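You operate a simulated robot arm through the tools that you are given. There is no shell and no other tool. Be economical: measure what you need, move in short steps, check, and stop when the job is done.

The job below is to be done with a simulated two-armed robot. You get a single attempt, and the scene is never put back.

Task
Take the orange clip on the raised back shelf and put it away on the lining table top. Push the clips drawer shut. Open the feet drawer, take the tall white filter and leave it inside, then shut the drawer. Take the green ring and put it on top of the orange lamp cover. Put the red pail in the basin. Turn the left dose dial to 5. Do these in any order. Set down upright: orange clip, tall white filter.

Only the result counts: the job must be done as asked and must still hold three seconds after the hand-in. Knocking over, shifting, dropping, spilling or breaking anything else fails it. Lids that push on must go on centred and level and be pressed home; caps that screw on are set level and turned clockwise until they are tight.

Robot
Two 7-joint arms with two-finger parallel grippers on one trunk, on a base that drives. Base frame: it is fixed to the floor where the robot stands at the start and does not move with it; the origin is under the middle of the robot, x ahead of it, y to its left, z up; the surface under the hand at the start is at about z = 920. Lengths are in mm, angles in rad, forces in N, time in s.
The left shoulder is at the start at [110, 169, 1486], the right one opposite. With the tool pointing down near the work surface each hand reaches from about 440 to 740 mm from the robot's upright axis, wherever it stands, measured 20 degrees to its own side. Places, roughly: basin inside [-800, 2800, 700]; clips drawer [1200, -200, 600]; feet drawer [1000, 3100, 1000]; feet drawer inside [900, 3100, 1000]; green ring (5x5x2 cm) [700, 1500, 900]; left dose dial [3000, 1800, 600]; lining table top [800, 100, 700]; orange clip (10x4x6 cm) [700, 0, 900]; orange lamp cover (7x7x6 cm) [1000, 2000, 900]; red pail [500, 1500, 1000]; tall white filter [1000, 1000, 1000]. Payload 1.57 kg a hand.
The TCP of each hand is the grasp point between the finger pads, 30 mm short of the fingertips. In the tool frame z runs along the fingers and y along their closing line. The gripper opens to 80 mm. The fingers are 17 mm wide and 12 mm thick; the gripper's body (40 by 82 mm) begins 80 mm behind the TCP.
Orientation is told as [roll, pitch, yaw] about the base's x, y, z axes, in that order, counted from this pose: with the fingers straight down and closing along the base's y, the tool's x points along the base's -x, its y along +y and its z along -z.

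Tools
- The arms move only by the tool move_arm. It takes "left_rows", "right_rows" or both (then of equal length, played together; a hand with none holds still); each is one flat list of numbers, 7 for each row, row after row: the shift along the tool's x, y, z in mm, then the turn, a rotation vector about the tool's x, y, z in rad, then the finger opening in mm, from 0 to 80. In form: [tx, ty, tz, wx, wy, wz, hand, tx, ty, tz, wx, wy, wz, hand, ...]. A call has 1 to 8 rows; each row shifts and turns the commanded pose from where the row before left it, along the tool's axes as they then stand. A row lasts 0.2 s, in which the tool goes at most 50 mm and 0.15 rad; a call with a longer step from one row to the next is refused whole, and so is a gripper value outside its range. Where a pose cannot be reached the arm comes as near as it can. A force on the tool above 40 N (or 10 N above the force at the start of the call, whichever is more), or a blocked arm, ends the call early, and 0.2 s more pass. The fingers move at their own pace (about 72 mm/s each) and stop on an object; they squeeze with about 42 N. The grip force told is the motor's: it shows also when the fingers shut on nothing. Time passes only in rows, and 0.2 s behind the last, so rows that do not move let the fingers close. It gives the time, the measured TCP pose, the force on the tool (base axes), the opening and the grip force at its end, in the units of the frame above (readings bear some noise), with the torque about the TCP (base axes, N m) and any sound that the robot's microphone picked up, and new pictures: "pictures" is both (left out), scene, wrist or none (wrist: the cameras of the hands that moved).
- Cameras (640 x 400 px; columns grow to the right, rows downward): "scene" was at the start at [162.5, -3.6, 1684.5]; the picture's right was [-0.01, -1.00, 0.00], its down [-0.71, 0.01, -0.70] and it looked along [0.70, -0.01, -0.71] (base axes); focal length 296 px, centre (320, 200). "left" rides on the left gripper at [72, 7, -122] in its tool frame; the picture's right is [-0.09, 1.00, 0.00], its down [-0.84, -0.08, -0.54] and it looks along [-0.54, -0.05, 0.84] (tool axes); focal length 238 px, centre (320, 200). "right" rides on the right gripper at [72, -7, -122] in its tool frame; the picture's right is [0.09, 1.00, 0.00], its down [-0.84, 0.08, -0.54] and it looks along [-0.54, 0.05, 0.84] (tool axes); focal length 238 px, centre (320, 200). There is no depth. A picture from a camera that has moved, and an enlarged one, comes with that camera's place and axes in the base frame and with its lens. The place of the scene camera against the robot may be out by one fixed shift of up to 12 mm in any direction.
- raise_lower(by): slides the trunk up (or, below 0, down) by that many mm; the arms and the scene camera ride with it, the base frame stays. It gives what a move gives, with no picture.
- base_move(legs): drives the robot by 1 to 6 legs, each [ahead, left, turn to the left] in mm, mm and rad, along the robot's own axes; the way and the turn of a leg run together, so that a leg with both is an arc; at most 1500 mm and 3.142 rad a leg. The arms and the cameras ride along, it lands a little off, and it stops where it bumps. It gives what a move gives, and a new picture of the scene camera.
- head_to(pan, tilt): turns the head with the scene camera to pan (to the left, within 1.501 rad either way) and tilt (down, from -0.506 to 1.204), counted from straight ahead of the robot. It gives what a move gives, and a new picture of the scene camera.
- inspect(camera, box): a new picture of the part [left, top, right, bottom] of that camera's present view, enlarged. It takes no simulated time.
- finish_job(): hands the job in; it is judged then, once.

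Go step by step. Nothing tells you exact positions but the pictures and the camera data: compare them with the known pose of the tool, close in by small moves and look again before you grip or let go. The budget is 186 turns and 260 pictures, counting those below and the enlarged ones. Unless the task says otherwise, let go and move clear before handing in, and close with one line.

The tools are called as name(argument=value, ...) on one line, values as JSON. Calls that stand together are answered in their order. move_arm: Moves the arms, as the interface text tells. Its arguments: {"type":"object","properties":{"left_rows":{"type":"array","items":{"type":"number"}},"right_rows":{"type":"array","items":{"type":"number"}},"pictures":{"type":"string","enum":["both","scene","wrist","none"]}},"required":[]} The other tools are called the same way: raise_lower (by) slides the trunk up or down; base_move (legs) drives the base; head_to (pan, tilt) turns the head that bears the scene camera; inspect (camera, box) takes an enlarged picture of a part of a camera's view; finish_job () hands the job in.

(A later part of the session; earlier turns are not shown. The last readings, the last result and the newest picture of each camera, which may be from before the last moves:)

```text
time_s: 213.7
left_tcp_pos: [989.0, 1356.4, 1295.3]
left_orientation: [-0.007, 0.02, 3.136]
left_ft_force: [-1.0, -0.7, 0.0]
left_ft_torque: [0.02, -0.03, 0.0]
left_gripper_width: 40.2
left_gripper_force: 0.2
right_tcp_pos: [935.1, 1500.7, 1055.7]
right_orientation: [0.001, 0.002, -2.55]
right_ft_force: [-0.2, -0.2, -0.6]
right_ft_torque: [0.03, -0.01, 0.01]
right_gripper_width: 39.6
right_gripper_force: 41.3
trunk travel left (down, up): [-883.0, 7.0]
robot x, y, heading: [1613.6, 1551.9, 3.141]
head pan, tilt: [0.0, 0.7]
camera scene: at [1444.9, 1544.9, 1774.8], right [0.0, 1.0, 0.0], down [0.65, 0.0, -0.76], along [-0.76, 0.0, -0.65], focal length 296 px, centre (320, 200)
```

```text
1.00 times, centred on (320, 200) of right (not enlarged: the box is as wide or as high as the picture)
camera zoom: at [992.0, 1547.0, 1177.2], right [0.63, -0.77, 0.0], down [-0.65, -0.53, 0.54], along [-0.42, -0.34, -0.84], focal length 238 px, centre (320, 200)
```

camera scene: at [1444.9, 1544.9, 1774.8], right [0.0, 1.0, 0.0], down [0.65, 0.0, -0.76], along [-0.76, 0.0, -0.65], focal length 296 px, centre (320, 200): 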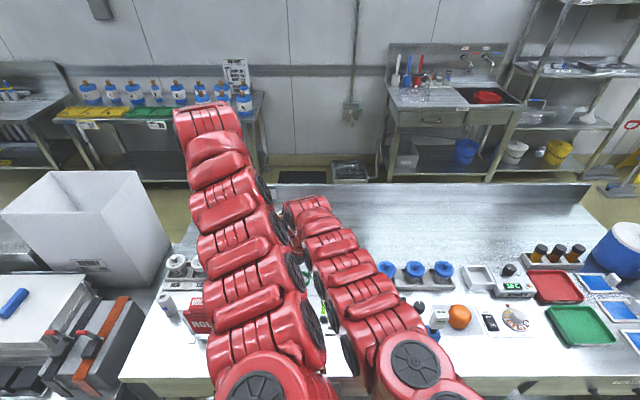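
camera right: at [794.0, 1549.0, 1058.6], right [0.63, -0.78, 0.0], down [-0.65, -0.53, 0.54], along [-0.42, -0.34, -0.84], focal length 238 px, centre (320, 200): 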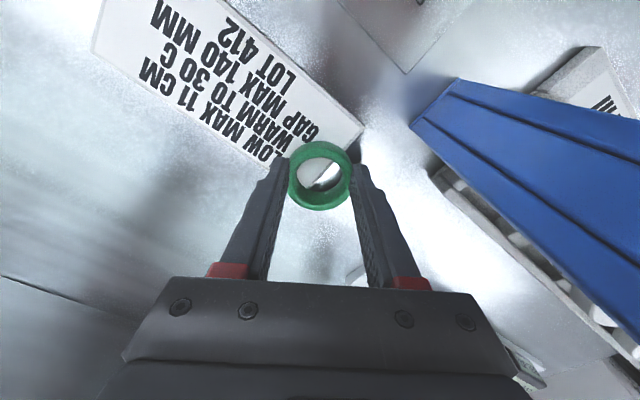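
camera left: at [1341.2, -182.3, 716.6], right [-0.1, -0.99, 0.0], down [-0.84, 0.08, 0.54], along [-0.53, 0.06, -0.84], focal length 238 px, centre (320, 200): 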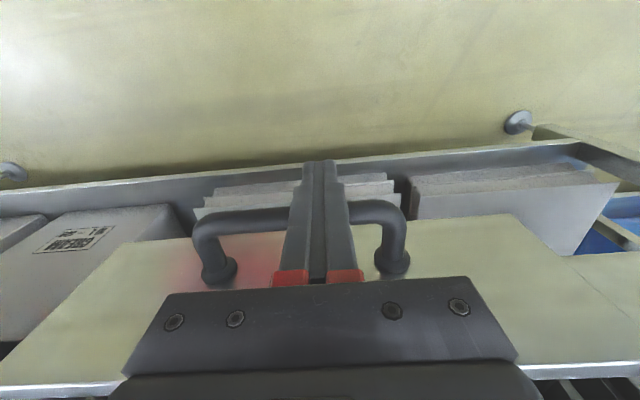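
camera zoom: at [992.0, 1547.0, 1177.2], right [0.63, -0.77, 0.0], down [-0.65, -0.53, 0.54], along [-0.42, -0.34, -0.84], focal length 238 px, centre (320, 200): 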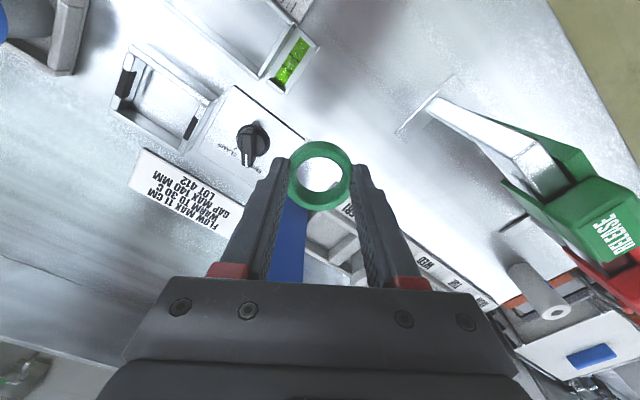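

The ring is firmly held. I raise the hand, move right to the lamp cover and check the thermometer behind me.

move_arm(right_rows=[0, 0, -40, 0, 0, 0, 30, 0, 0, -40, 0, 0, 0, 30, 0, 0, -40, 0, 0, 0, 30], pictures="none")

base_move(legs=[[0, -320, 0]])

head_to(pan=0.35, tilt=0.75)

inspect(camera="right", box=[0, 0, 640, 400])

```text
time_s: 214.5
left_tcp_pos: [993.2, 1357.4, 1297.2]
left_orientation: [-0.008, 0.015, 3.137]
left_ft_force: [0.3, -0.6, -0.5]
left_ft_torque: [0.0, 0.0, 0.02]
left_gripper_width: 39.9
left_gripper_force: 0.0
right_tcp_pos: [937.9, 1502.3, 1177.1]
right_orientation: [0.0, -0.002, -2.549]
right_ft_force: [0.8, 0.3, -0.2]
right_ft_torque: [0.01, 0.01, -0.03]
right_gripper_width: 39.8
right_gripper_force: 42.4
trunk travel left (down, up): [-883.0, 7.0]
robot x, y, heading: [1611.0, 1547.1, 3.136]
head pan, tilt: [0.0, 0.7]
```

```text
time_s: 216.7
left_tcp_pos: [993.0, 1668.9, 1296.0]
left_orientation: [-0.007, 0.017, 3.141]
left_ft_force: [-0.9, 0.4, 0.0]
left_ft_torque: [0.03, 0.02, -0.01]
left_gripper_width: 39.7
left_gripper_force: 0.2
right_tcp_pos: [937.2, 1815.2, 1176.2]
right_orientation: [-0.003, -0.001, -2.545]
right_ft_force: [0.8, -0.9, 0.1]
right_ft_torque: [0.01, 0.01, 0.01]
right_gripper_width: 39.8
right_gripper_force: 41.8
trunk travel left (down, up): [-883.0, 7.0]
robot x, y, heading: [1610.8, 1863.6, -3.143]
head pan, tilt: [0.0, 0.7]
camera scene: at [1447.9, 1858.9, 1775.2], right [0.0, 1.0, 0.0], down [0.64, 0.0, -0.76], along [-0.76, 0.0, -0.64], focal length 296 px, centre (320, 200)
```

scene: 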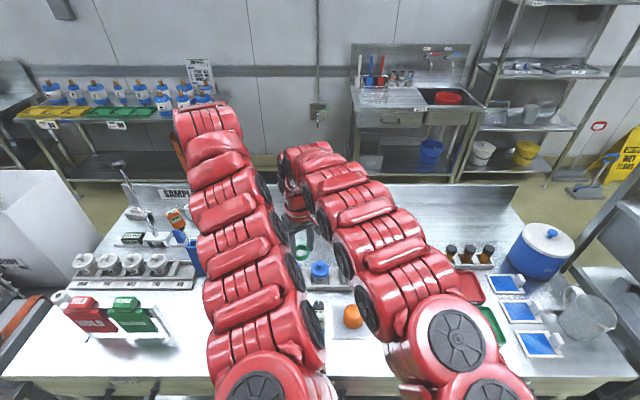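

```text
time_s: 217.5
left_tcp_pos: [993.0, 1670.6, 1296.4]
left_orientation: [-0.005, 0.016, 3.141]
left_ft_force: [-0.7, 0.5, -0.8]
left_ft_torque: [0.02, 0.0, 0.04]
left_gripper_width: 40.1
left_gripper_force: 0.2
right_tcp_pos: [937.5, 1816.5, 1176.2]
right_orientation: [0.0, 0.0, -2.545]
right_ft_force: [-1.1, 0.1, -0.7]
right_ft_torque: [0.01, -0.01, 0.0]
right_gripper_width: 39.9
right_gripper_force: 42.0
trunk travel left (down, up): [-883.0, 7.0]
robot x, y, heading: [1611.4, 1859.0, -3.141]
head pan, tilt: [0.351, 0.75]
camera scene: at [1455.2, 1833.6, 1771.0], right [-0.34, 0.94, 0.0], down [0.64, 0.23, -0.73], along [-0.69, -0.25, -0.68], focal length 296 px, centre (320, 200)
```

scene: 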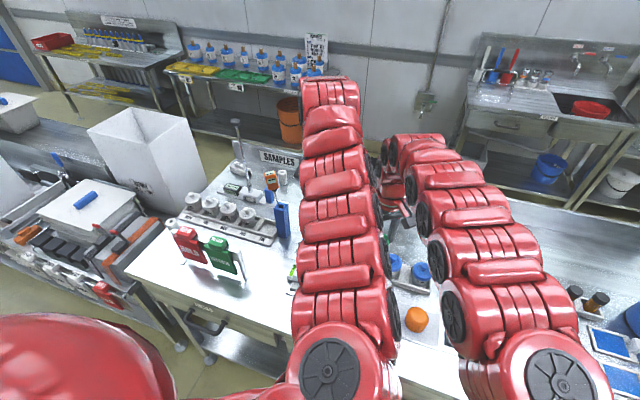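

```text
1.00 times, centred on (320, 200) of right (not enlarged: the box is as wide or as high as the picture)
camera zoom: at [994.1, 1862.3, 1298.0], right [0.64, -0.77, 0.0], down [-0.65, -0.53, 0.54], along [-0.42, -0.34, -0.84], focal length 238 px, centre (320, 200)
```

zoom: 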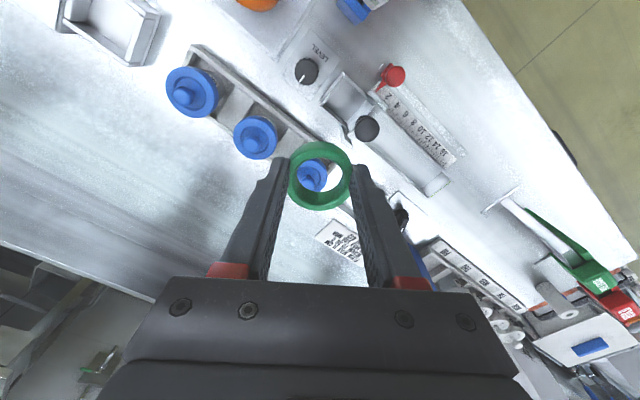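

I check the thermometer more closely.

inspect(camera="scene", box=[210, 110, 330, 260])

```text
2.67 times, centred on (270, 185) of scene
camera zoom: at [1455.2, 1833.6, 1771.0], right [-0.34, 0.94, 0.0], down [0.64, 0.23, -0.73], along [-0.69, -0.25, -0.68], focal length 790 px, centre (453, 240)
```

zoom: 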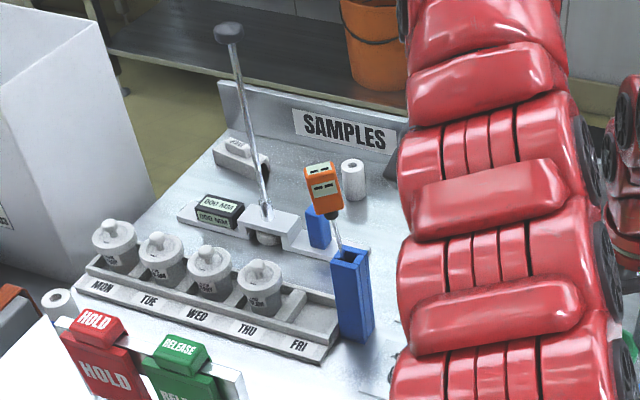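

inspect(camera="scene", box=[255, 160, 305, 250])

inspect(camera="left", box=[0, 0, 640, 400])

```text
4.44 times, centred on (280, 205) of scene
camera zoom: at [1455.2, 1833.6, 1771.0], right [-0.34, 0.94, 0.0], down [0.64, 0.23, -0.73], along [-0.69, -0.25, -0.68], focal length 1316 px, centre (498, 178)
```

zoom: 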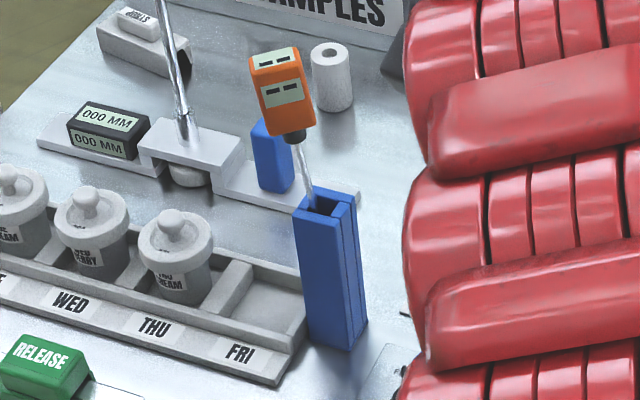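

```text
1.00 times, centred on (320, 200) of left (not enlarged: the box is as wide or as high as the picture)
camera zoom: at [1063.9, 1664.7, 1420.7], right [-0.09, -1.0, -0.01], down [-0.85, 0.07, 0.53], along [-0.53, 0.05, -0.85], focal length 238 px, centre (320, 200)
```

zoom: 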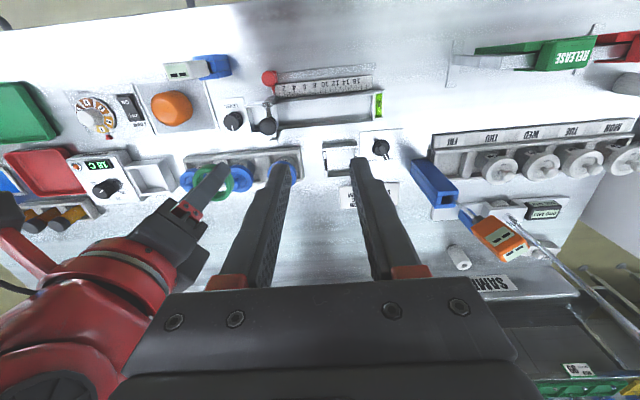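

The probe still stands in its holder but leans a bit more towards me than before; I will set it straight afterwards. First the ring: the cover is near [1000, 1957], and I bring the ring above it.

move_arm(right_rows=[33, -20, 10, 0, 0, 0, 30, 33, -20, 10, 0, 0, 0, 30, 33, -20, 10, 0, 0, 0, 30, 32, -21, 10, 0, 0, 0, 30], pictures="wrist")

head_to(pan=-0.1, tilt=0.9)

```text
time_s: 218.5
left_tcp_pos: [991.9, 1671.7, 1295.9]
left_orientation: [-0.004, 0.02, 3.141]
left_ft_force: [-0.2, 0.3, -0.4]
left_ft_torque: [-0.02, -0.01, 0.0]
left_gripper_width: 39.9
left_gripper_force: 0.1
right_tcp_pos: [975.2, 1953.8, 1131.9]
right_orientation: [0.0, 0.005, -2.546]
right_ft_force: [0.2, 0.1, -0.1]
right_ft_torque: [0.0, -0.02, 0.02]
right_gripper_width: 39.6
right_gripper_force: 42.0
right hand out of reach, approached as far as the arm can: row 3, 4
trunk travel left (down, up): [-883.0, 7.0]
robot x, y, heading: [1610.6, 1861.6, -3.142]
head pan, tilt: [0.351, 0.75]
camera right: at [1031.2, 1999.3, 1253.6], right [0.64, -0.77, 0.0], down [-0.65, -0.53, 0.54], along [-0.42, -0.34, -0.84], focal length 238 px, centre (320, 200)
```

right: 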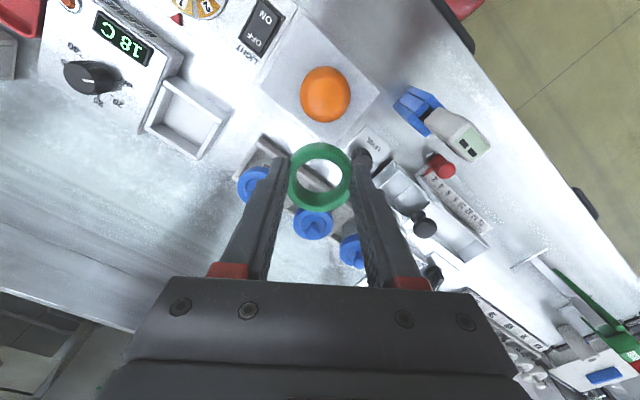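

```text
time_s: 219.4
left_tcp_pos: [992.9, 1670.2, 1296.5]
left_orientation: [-0.006, 0.017, 3.141]
left_ft_force: [0.0, 0.1, 0.1]
left_ft_torque: [0.03, -0.01, 0.01]
left_gripper_width: 40.0
left_gripper_force: 0.0
right_tcp_pos: [975.8, 1951.2, 1132.4]
right_orientation: [-0.001, 0.002, -2.543]
right_ft_force: [-0.3, 0.4, -0.6]
right_ft_torque: [0.02, 0.01, 0.0]
right_gripper_width: 40.1
right_gripper_force: 41.9
trunk travel left (down, up): [-883.0, 7.0]
robot x, y, heading: [1614.6, 1863.1, -3.137]
head pan, tilt: [-0.099, 0.901]
camera scene: at [1458.4, 1867.9, 1759.1], right [0.1, 1.0, 0.0], down [0.78, -0.08, -0.62], along [-0.62, 0.06, -0.78], focal length 296 px, centre (320, 200)
```

scene: 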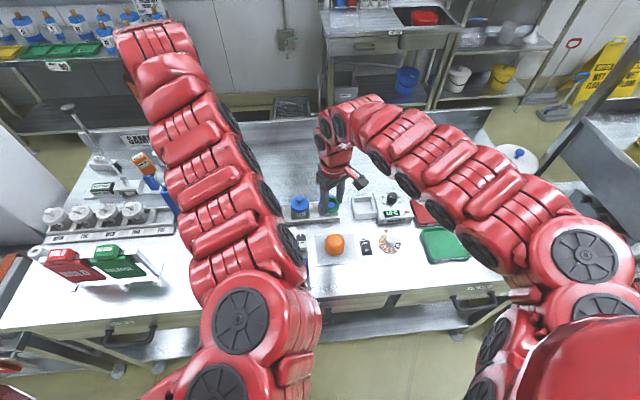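

The cover is an orange dome at about [995, 1962]. I back the base 24 mm, centre the ring above it and lower partway.

base_move(legs=[[-24, -8, 0]])

move_arm(right_rows=[0, 0, 35, 0, 0, 0, 30, 0, 0, 35, 0, 0, 0, 30], pictures="both")

```text
time_s: 220.2
left_tcp_pos: [1010.2, 1675.0, 1292.3]
left_orientation: [-0.008, 0.022, -3.141]
left_ft_force: [-0.5, 0.2, -0.3]
left_ft_torque: [0.0, -0.07, 0.0]
left_gripper_width: 39.9
left_gripper_force: 0.1
right_tcp_pos: [994.2, 1958.0, 1128.9]
right_orientation: [0.002, 0.008, -2.545]
right_ft_force: [-0.5, 0.1, -0.9]
right_ft_torque: [0.06, -0.06, 0.01]
right_gripper_width: 40.0
right_gripper_force: 41.5
trunk travel left (down, up): [-883.0, 7.0]
robot x, y, heading: [1635.4, 1870.8, -3.14]
head pan, tilt: [-0.099, 0.901]
camera scene: at [1473.0, 1874.0, 1758.1], right [0.1, 1.0, 0.0], down [0.78, -0.08, -0.62], along [-0.61, 0.06, -0.79], focal length 296 px, centre (320, 200)
```

scene: 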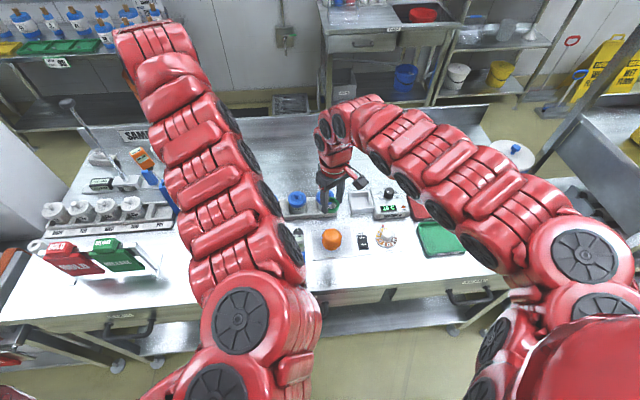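

```text
time_s: 220.8
left_tcp_pos: [1014.0, 1676.9, 1294.7]
left_orientation: [-0.007, 0.023, -3.142]
left_ft_force: [-1.3, -0.7, -0.6]
left_ft_torque: [0.02, -0.03, 0.04]
left_gripper_width: 40.2
left_gripper_force: 0.2
right_tcp_pos: [996.3, 1957.5, 1061.2]
right_orientation: [0.001, 0.001, -2.544]
right_ft_force: [-0.2, -0.5, -1.2]
right_ft_torque: [0.04, -0.05, 0.02]
right_gripper_width: 39.9
right_gripper_force: 41.1
trunk travel left (down, up): [-883.0, 7.0]
robot x, y, heading: [1637.8, 1870.8, -3.146]
head pan, tilt: [-0.099, 0.901]
camera scene: at [1476.7, 1875.3, 1758.5], right [0.1, 1.0, 0.0], down [0.78, -0.08, -0.62], along [-0.62, 0.06, -0.79], focal length 296 px, centre (320, 200)
camera right: at [1052.1, 2004.3, 1184.0], right [0.64, -0.77, 0.0], down [-0.65, -0.53, 0.54], along [-0.41, -0.34, -0.84], focal length 238 px, centre (320, 200)
```

scene: 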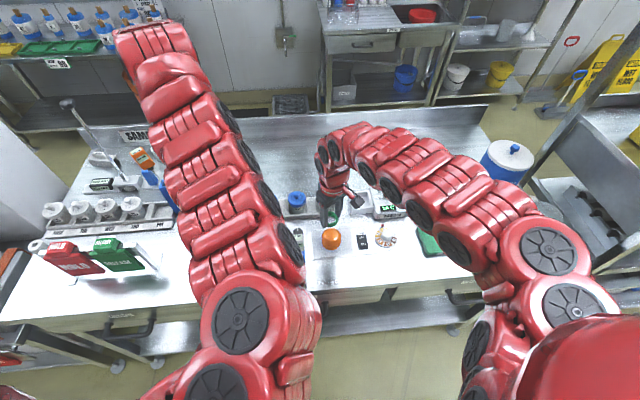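
right: 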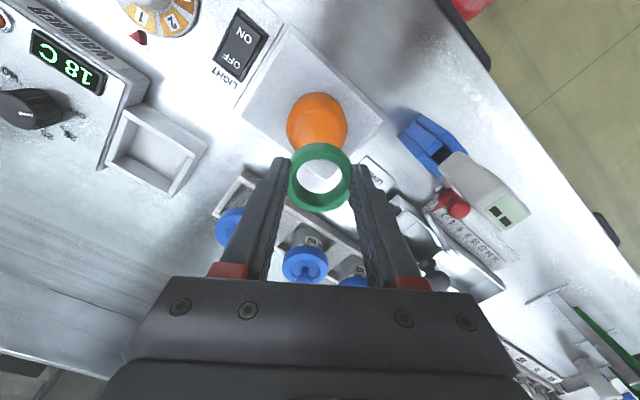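

The dome's axis is about [996, 1960], the ring nearly above it. I correct by a few mm and lower close to the top.

move_arm(right_rows=[4, -2, 25, 0, 0, 0, 30, 0, 0, 22, 0, 0, 0, 30], pictures="wrist")

inspect(camera="scene", box=[290, 180, 390, 270])

```text
time_s: 221.4
left_tcp_pos: [1014.7, 1677.4, 1294.5]
left_orientation: [-0.008, 0.021, -3.141]
left_ft_force: [-0.2, -0.1, -0.3]
left_ft_torque: [-0.02, -0.04, 0.03]
left_gripper_width: 40.0
left_gripper_force: 0.1
right_tcp_pos: [1000.2, 1963.1, 1014.1]
right_orientation: [0.001, 0.003, -2.546]
right_ft_force: [0.0, -0.3, -1.4]
right_ft_torque: [0.02, -0.01, 0.02]
right_gripper_width: 39.8
right_gripper_force: 41.6
trunk travel left (down, up): [-883.0, 7.0]
robot x, y, heading: [1635.2, 1871.2, -3.144]
head pan, tilt: [-0.099, 0.901]
camera right: at [1055.6, 2008.6, 1137.2], right [0.64, -0.77, 0.0], down [-0.65, -0.54, 0.54], along [-0.42, -0.34, -0.84], focal length 238 px, centre (320, 200)
```

right: 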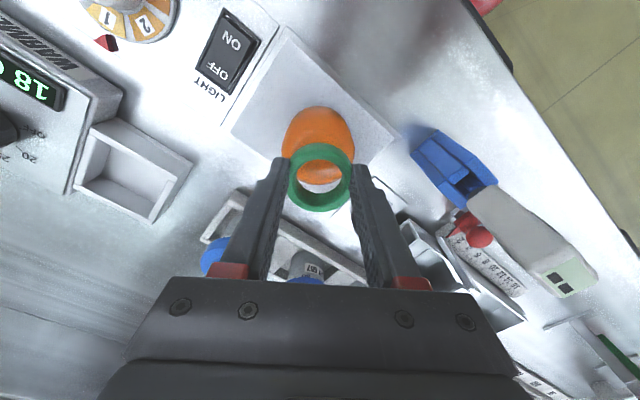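

```text
4.44 times, centred on (340, 225) of scene
camera zoom: at [1478.8, 1875.9, 1758.8], right [0.1, 1.0, 0.0], down [0.78, -0.08, -0.62], along [-0.62, 0.06, -0.78], focal length 1316 px, centre (231, 89)
```

zoom: 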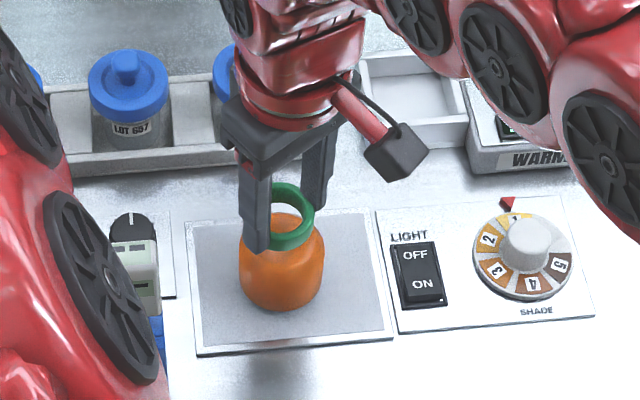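

The ring seems several mm too near me relative to the dome. I shift back 7 mm along the tool and lower a little to compare again.

move_arm(right_rows=[-7, 0, 8, 0, 0, 0, 30], pictures="wrist")

inspect(camera="scene", box=[310, 200, 360, 255])

inspect(camera="right", box=[250, 80, 390, 240])

```text
time_s: 221.8
left_tcp_pos: [1016.4, 1677.1, 1294.9]
left_orientation: [-0.006, 0.017, -3.14]
left_ft_force: [-0.6, -0.4, 0.2]
left_ft_torque: [0.02, -0.02, 0.04]
left_gripper_width: 40.0
left_gripper_force: 0.0
right_tcp_pos: [994.9, 1958.6, 1006.7]
right_orientation: [0.001, 0.001, -2.545]
right_ft_force: [-0.9, 0.2, -0.9]
right_ft_torque: [-0.01, 0.01, -0.05]
right_gripper_width: 40.1
right_gripper_force: 42.1
trunk travel left (down, up): [-883.0, 7.0]
robot x, y, heading: [1635.0, 1874.1, -3.137]
head pan, tilt: [-0.099, 0.901]
camera right: at [1052.1, 2004.5, 1129.4], right [0.64, -0.77, 0.0], down [-0.65, -0.54, 0.54], along [-0.42, -0.34, -0.84], focal length 238 px, centre (320, 200)
```

right: 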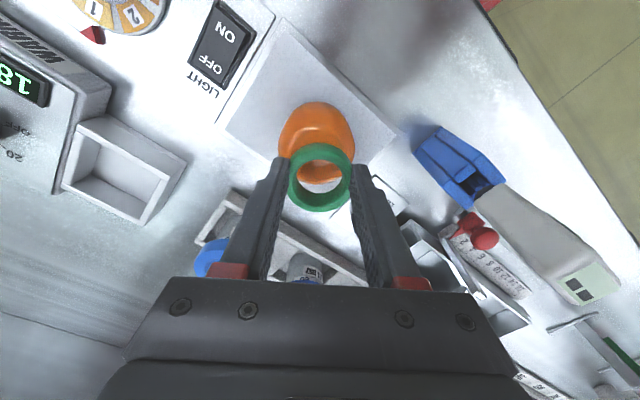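

```text
7.27 times, centred on (335, 228) of scene
camera zoom: at [1480.8, 1876.0, 1759.0], right [0.1, 1.0, 0.0], down [0.78, -0.08, -0.62], along [-0.62, 0.06, -0.78], focal length 2153 px, centre (211, 0)
```

zoom: 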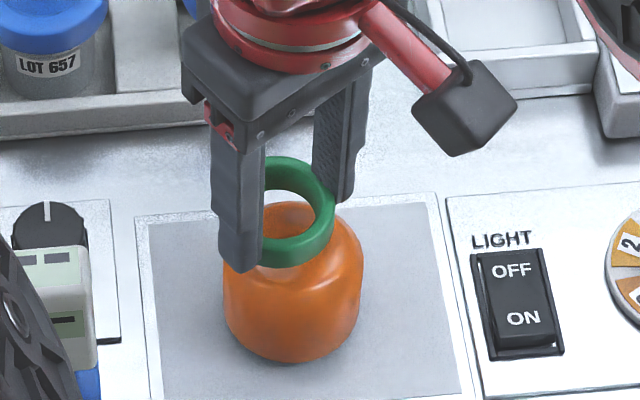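

```text
2.50 times, centred on (320, 160) of right
camera zoom: at [1052.1, 2004.5, 1129.4], right [0.64, -0.77, 0.0], down [-0.65, -0.54, 0.54], along [-0.42, -0.34, -0.84], focal length 596 px, centre (320, 300)
```

zoom: 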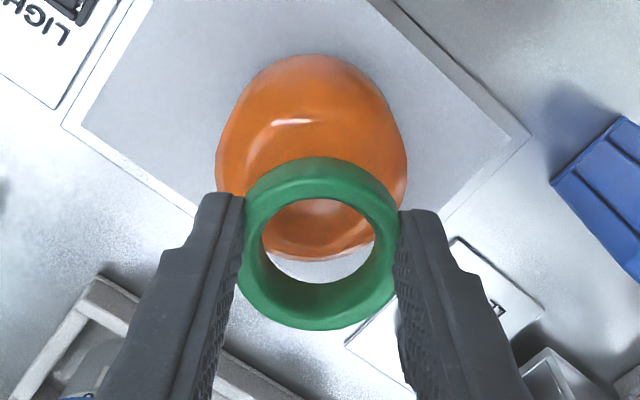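

The ring now looks centred over the cover in both views. I lower in 2 mm steps until it touches.

move_arm(right_rows=[1, 0, 2, 0, 0, 0, 30, 0, 0, 2, 0, 0, 0, 30, 0, 0, 2, 0, 0, 0, 30], pictures="none")

inspect(camera="scene", box=[310, 200, 360, 255])

```text
time_s: 222.6
left_tcp_pos: [1015.7, 1677.7, 1296.1]
left_orientation: [-0.007, 0.019, -3.142]
left_ft_force: [0.4, 0.4, 0.1]
left_ft_torque: [-0.01, -0.02, -0.03]
left_gripper_width: 40.0
left_gripper_force: 0.2
right_tcp_pos: [995.5, 1959.5, 1002.0]
right_orientation: [0.0, 0.002, -2.545]
right_ft_force: [-0.6, -0.1, 0.3]
right_ft_torque: [0.02, 0.01, 0.04]
right_gripper_width: 39.9
right_gripper_force: 41.8
trunk travel left (down, up): [-883.0, 7.0]
robot x, y, heading: [1639.6, 1866.3, -3.14]
head pan, tilt: [-0.099, 0.901]
```

```text
7.27 times, centred on (335, 228) of scene
camera zoom: at [1481.0, 1876.5, 1759.0], right [0.1, 1.0, 0.0], down [0.78, -0.08, -0.62], along [-0.62, 0.06, -0.78], focal length 2153 px, centre (211, 0)
```

zoom: 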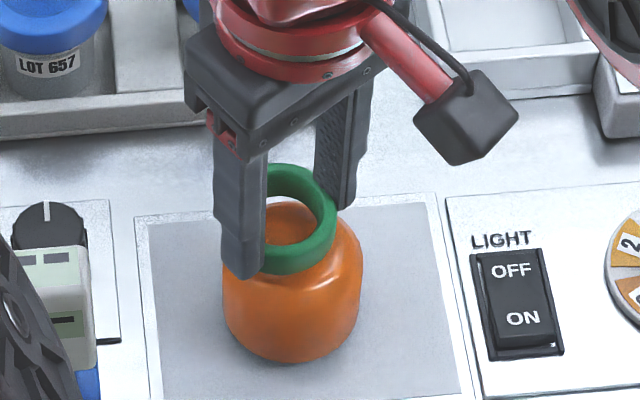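

move_arm(right_rows=[0, 0, 2, 0, 0, 0, 30, 0, 0, 2, 0, 0, 0, 30, 0, 0, 2, 0, 0, 0, 30], pictures="none")

```text
time_s: 223.4
left_tcp_pos: [1016.3, 1678.9, 1296.0]
left_orientation: [-0.007, 0.018, -3.141]
left_ft_force: [0.0, -0.5, 0.3]
left_ft_torque: [0.02, -0.01, -0.01]
left_gripper_width: 40.0
left_gripper_force: 0.0
right_tcp_pos: [996.0, 1959.8, 996.2]
right_orientation: [-0.002, 0.0, -2.546]
right_ft_force: [-0.2, -1.3, 0.3]
right_ft_torque: [-0.03, 0.04, -0.01]
right_gripper_width: 39.7
right_gripper_force: 42.6
trunk travel left (down, up): [-883.0, 7.0]
robot x, y, heading: [1633.1, 1874.1, -3.139]
head pan, tilt: [-0.099, 0.901]
```

move_arm(right_rows=[0, 0, 2, 0, 0, 0, 30, 0, 0, 2, 0, 0, 0, 30, 0, 0, 2, 0, 0, 0, 30], pictures="wrist")

inspect(camera="scene", box=[310, 200, 360, 255])

```text
time_s: 224.2
left_tcp_pos: [1019.8, 1678.2, 1298.5]
left_orientation: [-0.008, 0.013, -3.143]
left_ft_force: [-0.7, -0.6, -0.3]
left_ft_torque: [0.04, 0.02, -0.01]
left_gripper_width: 40.2
left_gripper_force: 0.1
right_tcp_pos: [996.6, 1959.5, 992.7]
right_orientation: [-0.006, -0.005, -2.544]
right_ft_force: [-2.5, -0.3, 34.6]
right_ft_torque: [0.04, 0.02, 0.04]
right_gripper_width: 39.6
right_gripper_force: 41.3
trunk travel left (down, up): [-883.0, 7.0]
robot x, y, heading: [1637.8, 1869.3, -3.136]
head pan, tilt: [-0.099, 0.901]
camera right: at [1054.0, 2005.4, 1115.3], right [0.64, -0.77, 0.0], down [-0.65, -0.54, 0.55], along [-0.42, -0.34, -0.84], focal length 238 px, centre (320, 200)
```

right: 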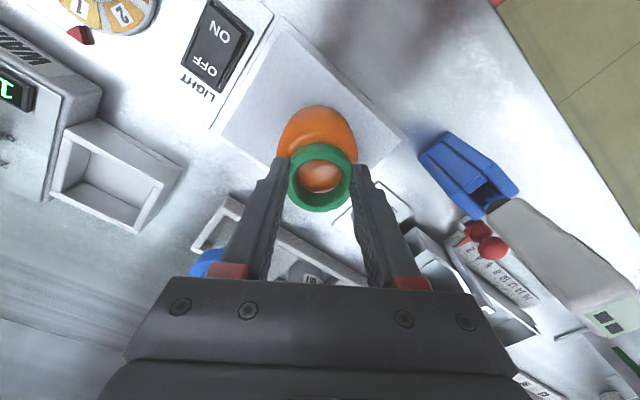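

```text
7.27 times, centred on (335, 228) of scene
camera zoom: at [1485.9, 1875.8, 1760.0], right [0.1, 1.0, 0.0], down [0.78, -0.08, -0.62], along [-0.62, 0.06, -0.78], focal length 2153 px, centre (211, 0)
```

zoom: 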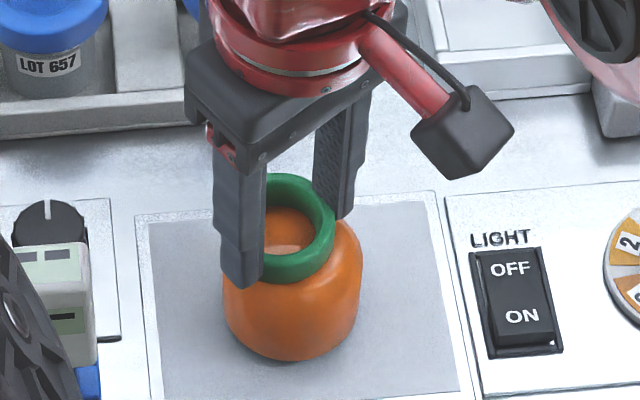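

Contact: the ring sits around the dome's crown, which shows centred in its hole. I ease off and open.

move_arm(right_rows=[0, 0, -3, 0, 0, 0, 30, 0, 0, 0, 0, 0, 0, 56, 0, 0, 0, 0, 0, 0, 64, 0, 0, 0, 0, 0, 0, 64], pictures="wrist")

inspect(camera="scene", box=[310, 200, 360, 255])

```text
time_s: 225.2
left_tcp_pos: [1017.2, 1677.4, 1295.8]
left_orientation: [-0.007, 0.016, -3.144]
left_ft_force: [-0.1, 0.1, -1.0]
left_ft_torque: [-0.02, 0.0, 0.01]
left_gripper_width: 40.0
left_gripper_force: 0.1
right_tcp_pos: [996.7, 1960.7, 991.8]
right_orientation: [0.001, 0.004, -2.545]
right_ft_force: [-0.4, 0.7, -0.5]
right_ft_torque: [-0.01, 0.0, -0.01]
right_gripper_width: 64.2
right_gripper_force: 0.1
trunk travel left (down, up): [-883.0, 7.0]
robot x, y, heading: [1633.7, 1873.4, -3.144]
head pan, tilt: [-0.099, 0.901]
camera right: at [1052.9, 2005.6, 1114.5], right [0.64, -0.77, 0.0], down [-0.65, -0.53, 0.54], along [-0.42, -0.34, -0.84], focal length 238 px, centre (320, 200)
```

right: 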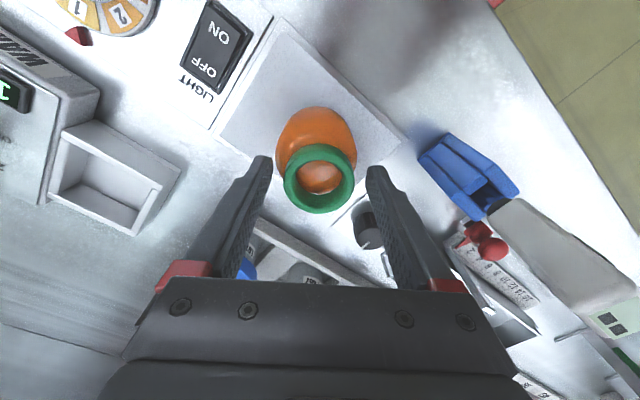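

```text
7.27 times, centred on (335, 228) of scene
camera zoom: at [1481.3, 1876.6, 1759.0], right [0.1, 1.0, 0.0], down [0.78, -0.08, -0.62], along [-0.62, 0.06, -0.78], focal length 2153 px, centre (211, 0)
```

zoom: 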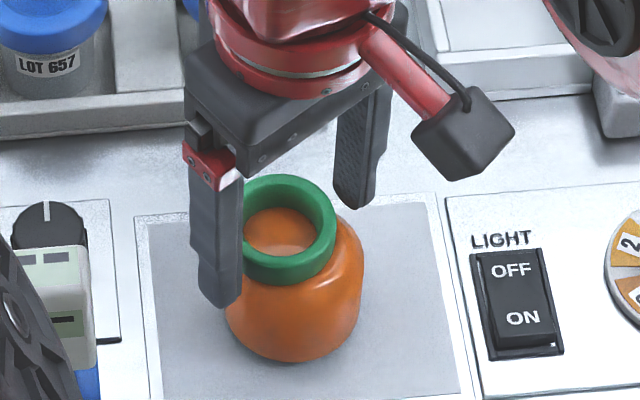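

The ring rests level on the cover. I raise the hand straight up and re-check.

move_arm(right_rows=[0, 0, -15, 0, 0, 0, 64, 0, 0, -35, 0, 0, 0, 64, 0, 0, -45, 0, 0, 0, 64, 0, 0, -45, 0, 0, 0, 64, 0, 0, -45, 0, 0, 0, 64], pictures="wrist")

inspect(camera="scene", box=[310, 200, 360, 255])

```text
time_s: 226.4
left_tcp_pos: [1017.2, 1676.4, 1296.5]
left_orientation: [-0.008, 0.016, -3.142]
left_ft_force: [0.4, -0.4, 0.2]
left_ft_torque: [-0.02, -0.02, 0.0]
left_gripper_width: 40.1
left_gripper_force: 0.1
right_tcp_pos: [994.0, 1958.7, 1178.3]
right_orientation: [0.0, 0.003, -2.545]
right_ft_force: [-0.4, -0.4, 0.6]
right_ft_torque: [0.03, -0.01, -0.02]
right_gripper_width: 63.8
right_gripper_force: 0.0
trunk travel left (down, up): [-883.0, 7.0]
robot x, y, heading: [1637.3, 1874.7, -3.138]
head pan, tilt: [-0.099, 0.901]
camera right: at [1051.6, 2003.8, 1300.6], right [0.64, -0.77, 0.0], down [-0.65, -0.54, 0.54], along [-0.42, -0.34, -0.84], focal length 238 px, centre (320, 200)
```

right: 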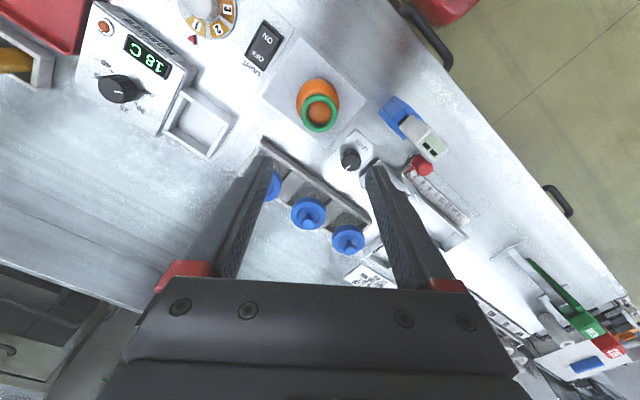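

```text
7.27 times, centred on (335, 228) of scene
camera zoom: at [1481.9, 1875.5, 1759.1], right [0.1, 1.0, 0.0], down [0.78, -0.08, -0.62], along [-0.62, 0.06, -0.78], focal length 2153 px, centre (211, 0)
```

zoom: 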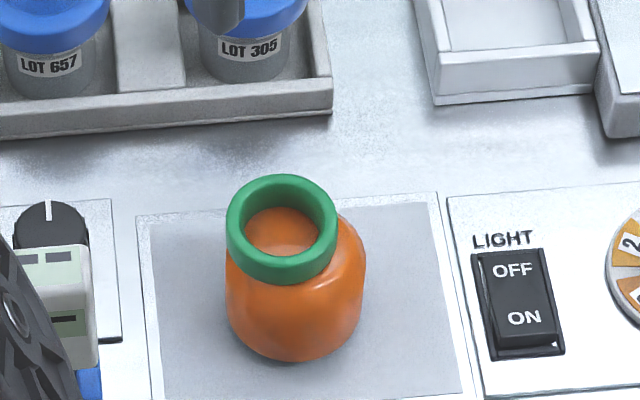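

The ring stays on the cover. Now I go back to look at the leaning probe.

base_move(legs=[[-120, 330, 0]])

head_to(pan=0.05, tilt=0.6)

inspect(camera="left", box=[0, 0, 640, 400])

inspect(camera="right", box=[0, 0, 640, 400])

```text
time_s: 228.7
left_tcp_pos: [1137.3, 1349.1, 1297.2]
left_orientation: [-0.005, 0.018, -3.139]
left_ft_force: [-0.9, -0.7, 0.5]
left_ft_torque: [-0.05, -0.02, 0.01]
left_gripper_width: 40.1
left_gripper_force: 0.1
right_tcp_pos: [1114.5, 1630.4, 1177.0]
right_orientation: [0.001, 0.002, -2.544]
right_ft_force: [-0.7, 0.0, 0.6]
right_ft_torque: [-0.04, -0.02, -0.01]
right_gripper_width: 63.9
right_gripper_force: 0.0
trunk travel left (down, up): [-883.0, 7.0]
robot x, y, heading: [1752.5, 1541.2, -3.139]
head pan, tilt: [-0.099, 0.901]
camera scene: at [1600.4, 1548.6, 1758.9], right [0.1, 1.0, 0.0], down [0.78, -0.08, -0.62], along [-0.62, 0.06, -0.78], focal length 296 px, centre (320, 200)
```

scene: 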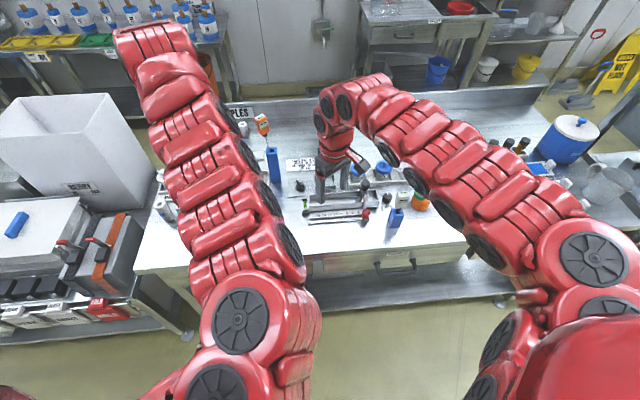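

```text
time_s: 229.5
left_tcp_pos: [1137.7, 1347.0, 1295.8]
left_orientation: [-0.006, 0.017, -3.141]
left_ft_force: [0.2, -0.2, -0.1]
left_ft_torque: [0.02, 0.03, -0.02]
left_gripper_width: 40.1
left_gripper_force: 0.0
right_tcp_pos: [1114.3, 1627.9, 1177.7]
right_orientation: [0.001, 0.004, -2.543]
right_ft_force: [-0.6, 0.4, 0.6]
right_ft_torque: [0.03, -0.01, -0.04]
right_gripper_width: 64.3
right_gripper_force: 0.0
trunk travel left (down, up): [-883.0, 7.0]
robot x, y, heading: [1755.1, 1547.3, -3.14]
head pan, tilt: [0.051, 0.6]
camera scene: at [1588.5, 1533.9, 1783.8], right [-0.05, 1.0, 0.0], down [0.56, 0.03, -0.82], along [-0.82, -0.04, -0.57], focal length 296 px, centre (320, 200)
```

scene: 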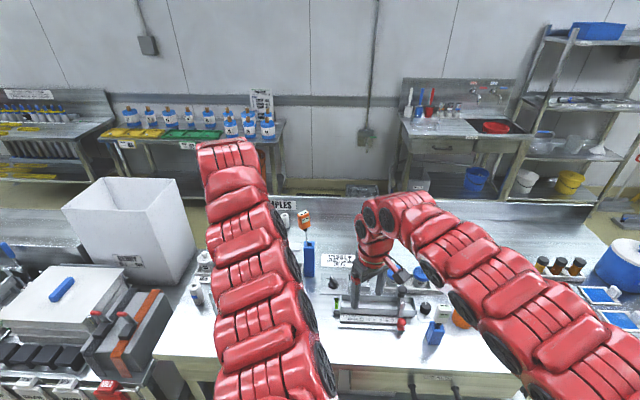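

```text
1.00 times, centred on (320, 200) of left (not enlarged: the box is as wide or as high as the picture)
camera zoom: at [1207.7, 1340.7, 1420.5], right [-0.09, -1.0, -0.01], down [-0.85, 0.07, 0.53], along [-0.53, 0.05, -0.85], focal length 238 px, centre (320, 200)
```

zoom: 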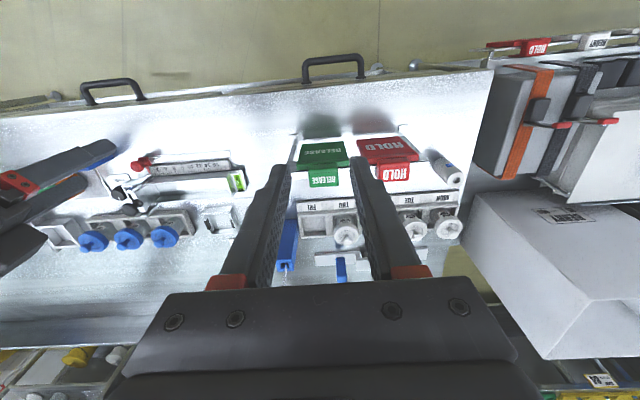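

```text
1.00 times, centred on (320, 200) of right (not enlarged: the box is as wide or as high as the picture)
camera zoom: at [1171.0, 1674.1, 1300.0], right [0.64, -0.77, 0.0], down [-0.65, -0.54, 0.54], along [-0.42, -0.34, -0.84], focal length 238 px, centre (320, 200)
```

zoom: 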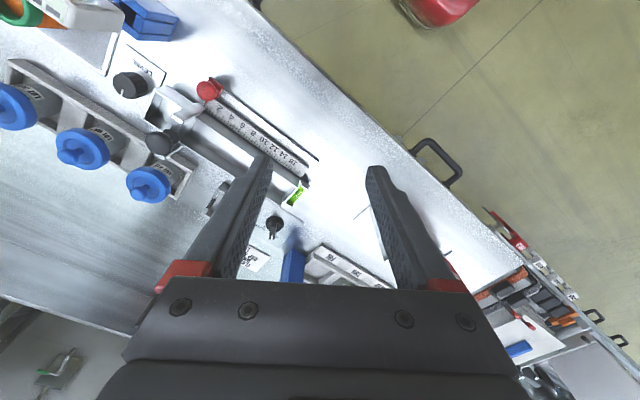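

inspect(camera="scene", box=[270, 195, 350, 285])

```text
4.44 times, centred on (310, 240) of scene
camera zoom: at [1588.5, 1533.9, 1783.8], right [-0.05, 1.0, 0.0], down [0.56, 0.03, -0.82], along [-0.82, -0.04, -0.57], focal length 1316 px, centre (364, 22)
```

zoom: 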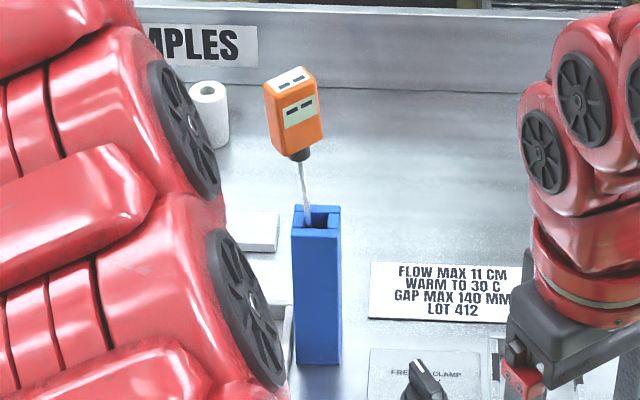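

The probe is only slightly off (about 20 mm at its head, towards me). I nudge it back gently with the closed left fingers: first I bring them to its near side.

move_arm(left_rows=[0, 0, 0, 0, 0, 0, 0, 0, 0, 0, 0, 0, 0, 0, 0, 0, 0, 0, 0, 0, 0], pictures="none")

base_move(legs=[[0, -100, 0], [205, 0, 0]])

inspect(camera="left", box=[0, 0, 640, 400])

```text
time_s: 230.3
left_tcp_pos: [1136.5, 1348.1, 1296.5]
left_orientation: [-0.006, 0.019, -3.139]
left_ft_force: [0.5, 0.6, 0.3]
left_ft_torque: [0.0, 0.03, 0.02]
left_gripper_width: 0.1
left_gripper_force: 21.4
right_tcp_pos: [1113.3, 1629.3, 1177.5]
right_orientation: [0.001, 0.003, -2.544]
right_ft_force: [-0.3, -0.3, 0.6]
right_ft_torque: [0.0, 0.01, 0.01]
right_gripper_width: 63.8
right_gripper_force: 0.0
trunk travel left (down, up): [-883.0, 7.0]
robot x, y, heading: [1757.2, 1544.7, -3.14]
head pan, tilt: [0.051, 0.6]
```

```text
time_s: 232.7
left_tcp_pos: [934.8, 1448.0, 1297.9]
left_orientation: [-0.008, 0.015, -3.14]
left_ft_force: [0.2, 0.9, -0.2]
left_ft_torque: [-0.03, 0.04, -0.03]
left_gripper_width: 0.0
left_gripper_force: 21.6
right_tcp_pos: [911.3, 1730.0, 1179.2]
right_orientation: [0.001, 0.003, -2.543]
right_ft_force: [-0.1, -0.1, 0.0]
right_ft_torque: [0.0, 0.0, 0.02]
right_gripper_width: 63.8
right_gripper_force: 0.1
trunk travel left (down, up): [-883.0, 7.0]
robot x, y, heading: [1549.9, 1642.1, -3.141]
head pan, tilt: [0.051, 0.6]
camera scene: at [1386.6, 1635.4, 1784.2], right [-0.05, 1.0, 0.0], down [0.56, 0.03, -0.83], along [-0.82, -0.04, -0.56], focal length 296 px, centre (320, 200)
```

scene: 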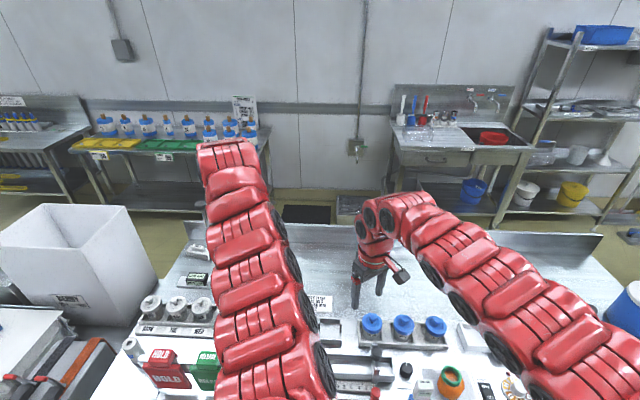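

```text
1.00 times, centred on (320, 200) of left (not enlarged: the box is as wide or as high as the picture)
camera zoom: at [1005.3, 1442.2, 1421.6], right [-0.09, -1.0, -0.01], down [-0.85, 0.07, 0.53], along [-0.53, 0.05, -0.85], focal length 238 px, centre (320, 200)
```

zoom: 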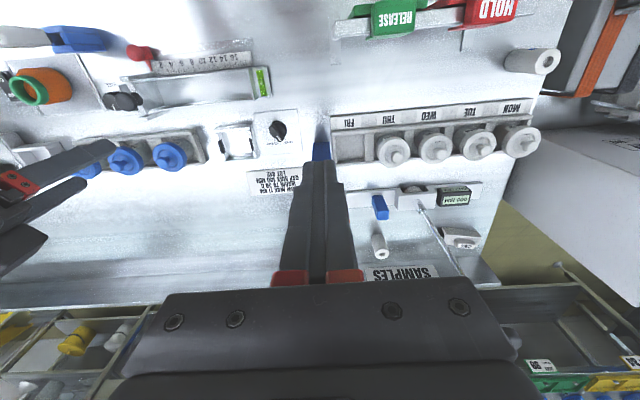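

The fingers line up with the probe head in y. I lower beside it and push gently towards -x.

move_arm(left_rows=[0, 0, 45, 0, 0, 0, 0, 0, 0, 45, 0, 0, 0, 0, -30, 0, 0, 0, 0, 0, 0, -25, 0, 0, 0, 0, 0, 0], pictures="wrist")

head_to(pan=0.2, tilt=0.8)

```text
time_s: 233.7
left_tcp_pos: [875.2, 1449.9, 1295.5]
left_orientation: [-0.007, 0.018, -3.142]
left_ft_force: [0.2, 0.9, 0.6]
left_ft_torque: [-0.04, 0.01, 0.01]
left_gripper_width: 0.0
left_gripper_force: 21.3
left hand out of reach, approached as far as the arm can: row 1, 2
right_tcp_pos: [908.5, 1730.5, 1179.1]
right_orientation: [0.0, 0.005, -2.542]
right_ft_force: [-0.3, -0.3, 0.3]
right_ft_torque: [0.04, 0.01, -0.01]
right_gripper_width: 64.1
right_gripper_force: 0.0
trunk travel left (down, up): [-883.0, 7.0]
robot x, y, heading: [1548.9, 1641.8, -3.139]
head pan, tilt: [0.051, 0.6]
camera left: at [946.3, 1442.8, 1419.4], right [-0.09, -1.0, -0.01], down [-0.85, 0.07, 0.53], along [-0.52, 0.06, -0.85], focal length 238 px, centre (320, 200)
```

left: 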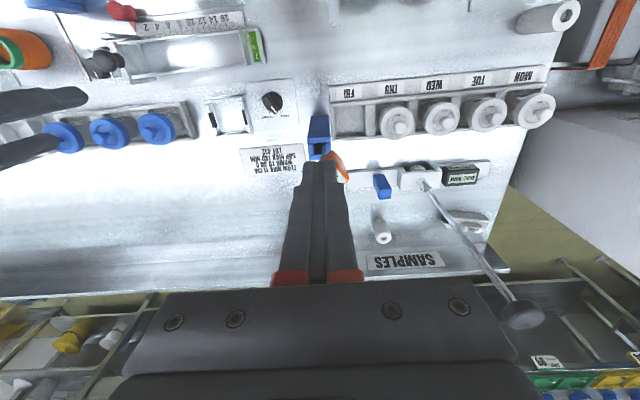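

```text
time_s: 234.4
left_tcp_pos: [877.9, 1448.7, 1294.4]
left_orientation: [-0.005, 0.018, -3.14]
left_ft_force: [-0.2, -0.2, 0.3]
left_ft_torque: [0.0, -0.01, 0.05]
left_gripper_width: 0.3
left_gripper_force: 21.9
right_tcp_pos: [909.9, 1729.5, 1178.2]
right_orientation: [0.0, 0.002, -2.542]
right_ft_force: [0.5, -0.3, -0.9]
right_ft_torque: [-0.03, 0.03, -0.02]
right_gripper_width: 64.1
right_gripper_force: 0.1
trunk travel left (down, up): [-883.0, 7.0]
robot x, y, heading: [1549.8, 1644.7, -3.139]
head pan, tilt: [0.201, 0.799]
camera scene: at [1393.2, 1624.3, 1767.1], right [-0.2, 0.98, 0.0], down [0.7, 0.14, -0.7], along [-0.68, -0.14, -0.72], focal length 296 px, centre (320, 200)
```

scene: 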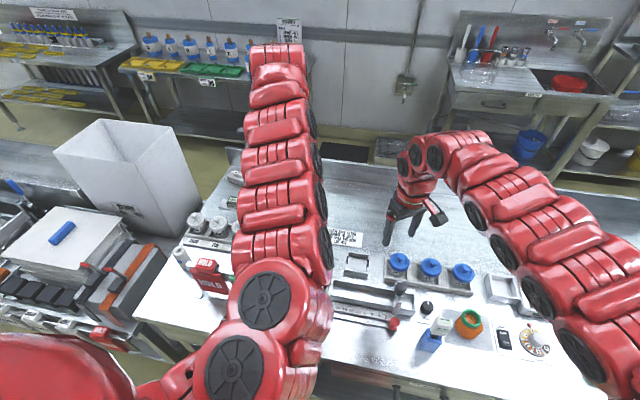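

The head is at about [846, 1436] instead of [817, 1455]. Better than pushing, I will grip it between open fingers from above and set it upright.

move_arm(left_rows=[-15, 5, 0, 0, 0, 0, 76, -15, 5, 0, 0, 0, 0, 76, 0, 0, 0, 0, 0, 0, 76], pictures="wrist")

```text
time_s: 235.2
left_tcp_pos: [846.9, 1439.8, 1296.6]
left_orientation: [-0.006, 0.019, -3.139]
left_ft_force: [-0.1, 0.4, 1.4]
left_ft_torque: [0.0, -0.03, 0.01]
left_gripper_width: 76.3
left_gripper_force: 0.2
right_tcp_pos: [909.3, 1730.7, 1177.4]
right_orientation: [0.001, 0.001, -2.544]
right_ft_force: [0.1, 0.0, 0.1]
right_ft_torque: [-0.01, 0.0, -0.02]
right_gripper_width: 63.9
right_gripper_force: 0.0
trunk travel left (down, up): [-883.0, 7.0]
robot x, y, heading: [1552.0, 1646.1, -3.142]
head pan, tilt: [0.201, 0.799]
camera left: at [918.3, 1433.8, 1419.7], right [-0.09, -1.0, -0.01], down [-0.85, 0.07, 0.53], along [-0.53, 0.05, -0.85], focal length 238 px, centre (320, 200)
```

left: 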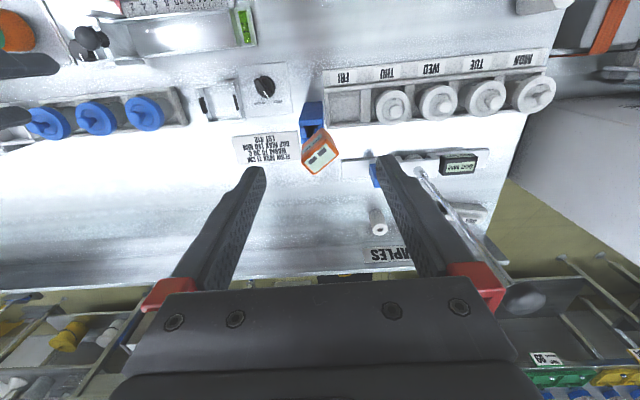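

The head is off by only ~14 mm sideways. I lower the open fingers around it, close them partway centred on its upright position, and so push it back.

move_arm(left_rows=[6, -7, 0, 0, 0, 0, 76, 0, 0, 30, 0, 0, 0, 76, 0, 0, 30, 0, 0, 0, 76, 0, 0, 30, 0, 0, 0, 76], pictures="wrist")

```text
time_s: 236.2
left_tcp_pos: [854.5, 1448.2, 1204.7]
left_orientation: [-0.009, 0.018, -3.139]
left_ft_force: [0.6, -0.7, -0.4]
left_ft_torque: [0.02, -0.01, 0.02]
left_gripper_width: 75.9
left_gripper_force: 0.0
right_tcp_pos: [908.6, 1730.4, 1178.0]
right_orientation: [-0.001, 0.002, -2.543]
right_ft_force: [0.5, 0.7, 0.3]
right_ft_torque: [0.02, 0.0, -0.02]
right_gripper_width: 63.7
right_gripper_force: 0.0
trunk travel left (down, up): [-883.0, 7.0]
robot x, y, heading: [1551.5, 1641.4, -3.14]
head pan, tilt: [0.201, 0.799]
camera left: at [925.4, 1441.0, 1329.4], right [-0.09, -1.0, -0.01], down [-0.85, 0.07, 0.53], along [-0.53, 0.05, -0.85], focal length 238 px, centre (320, 200)
```

left: 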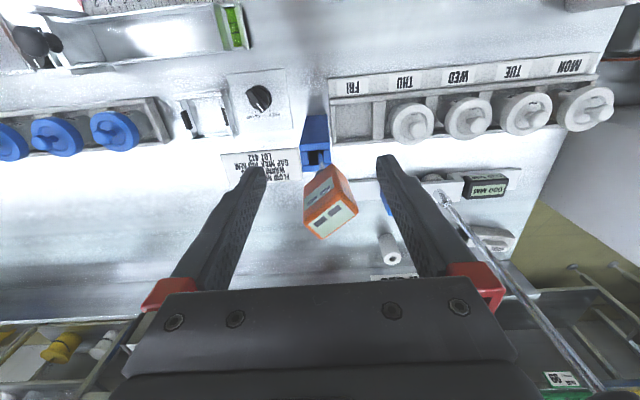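

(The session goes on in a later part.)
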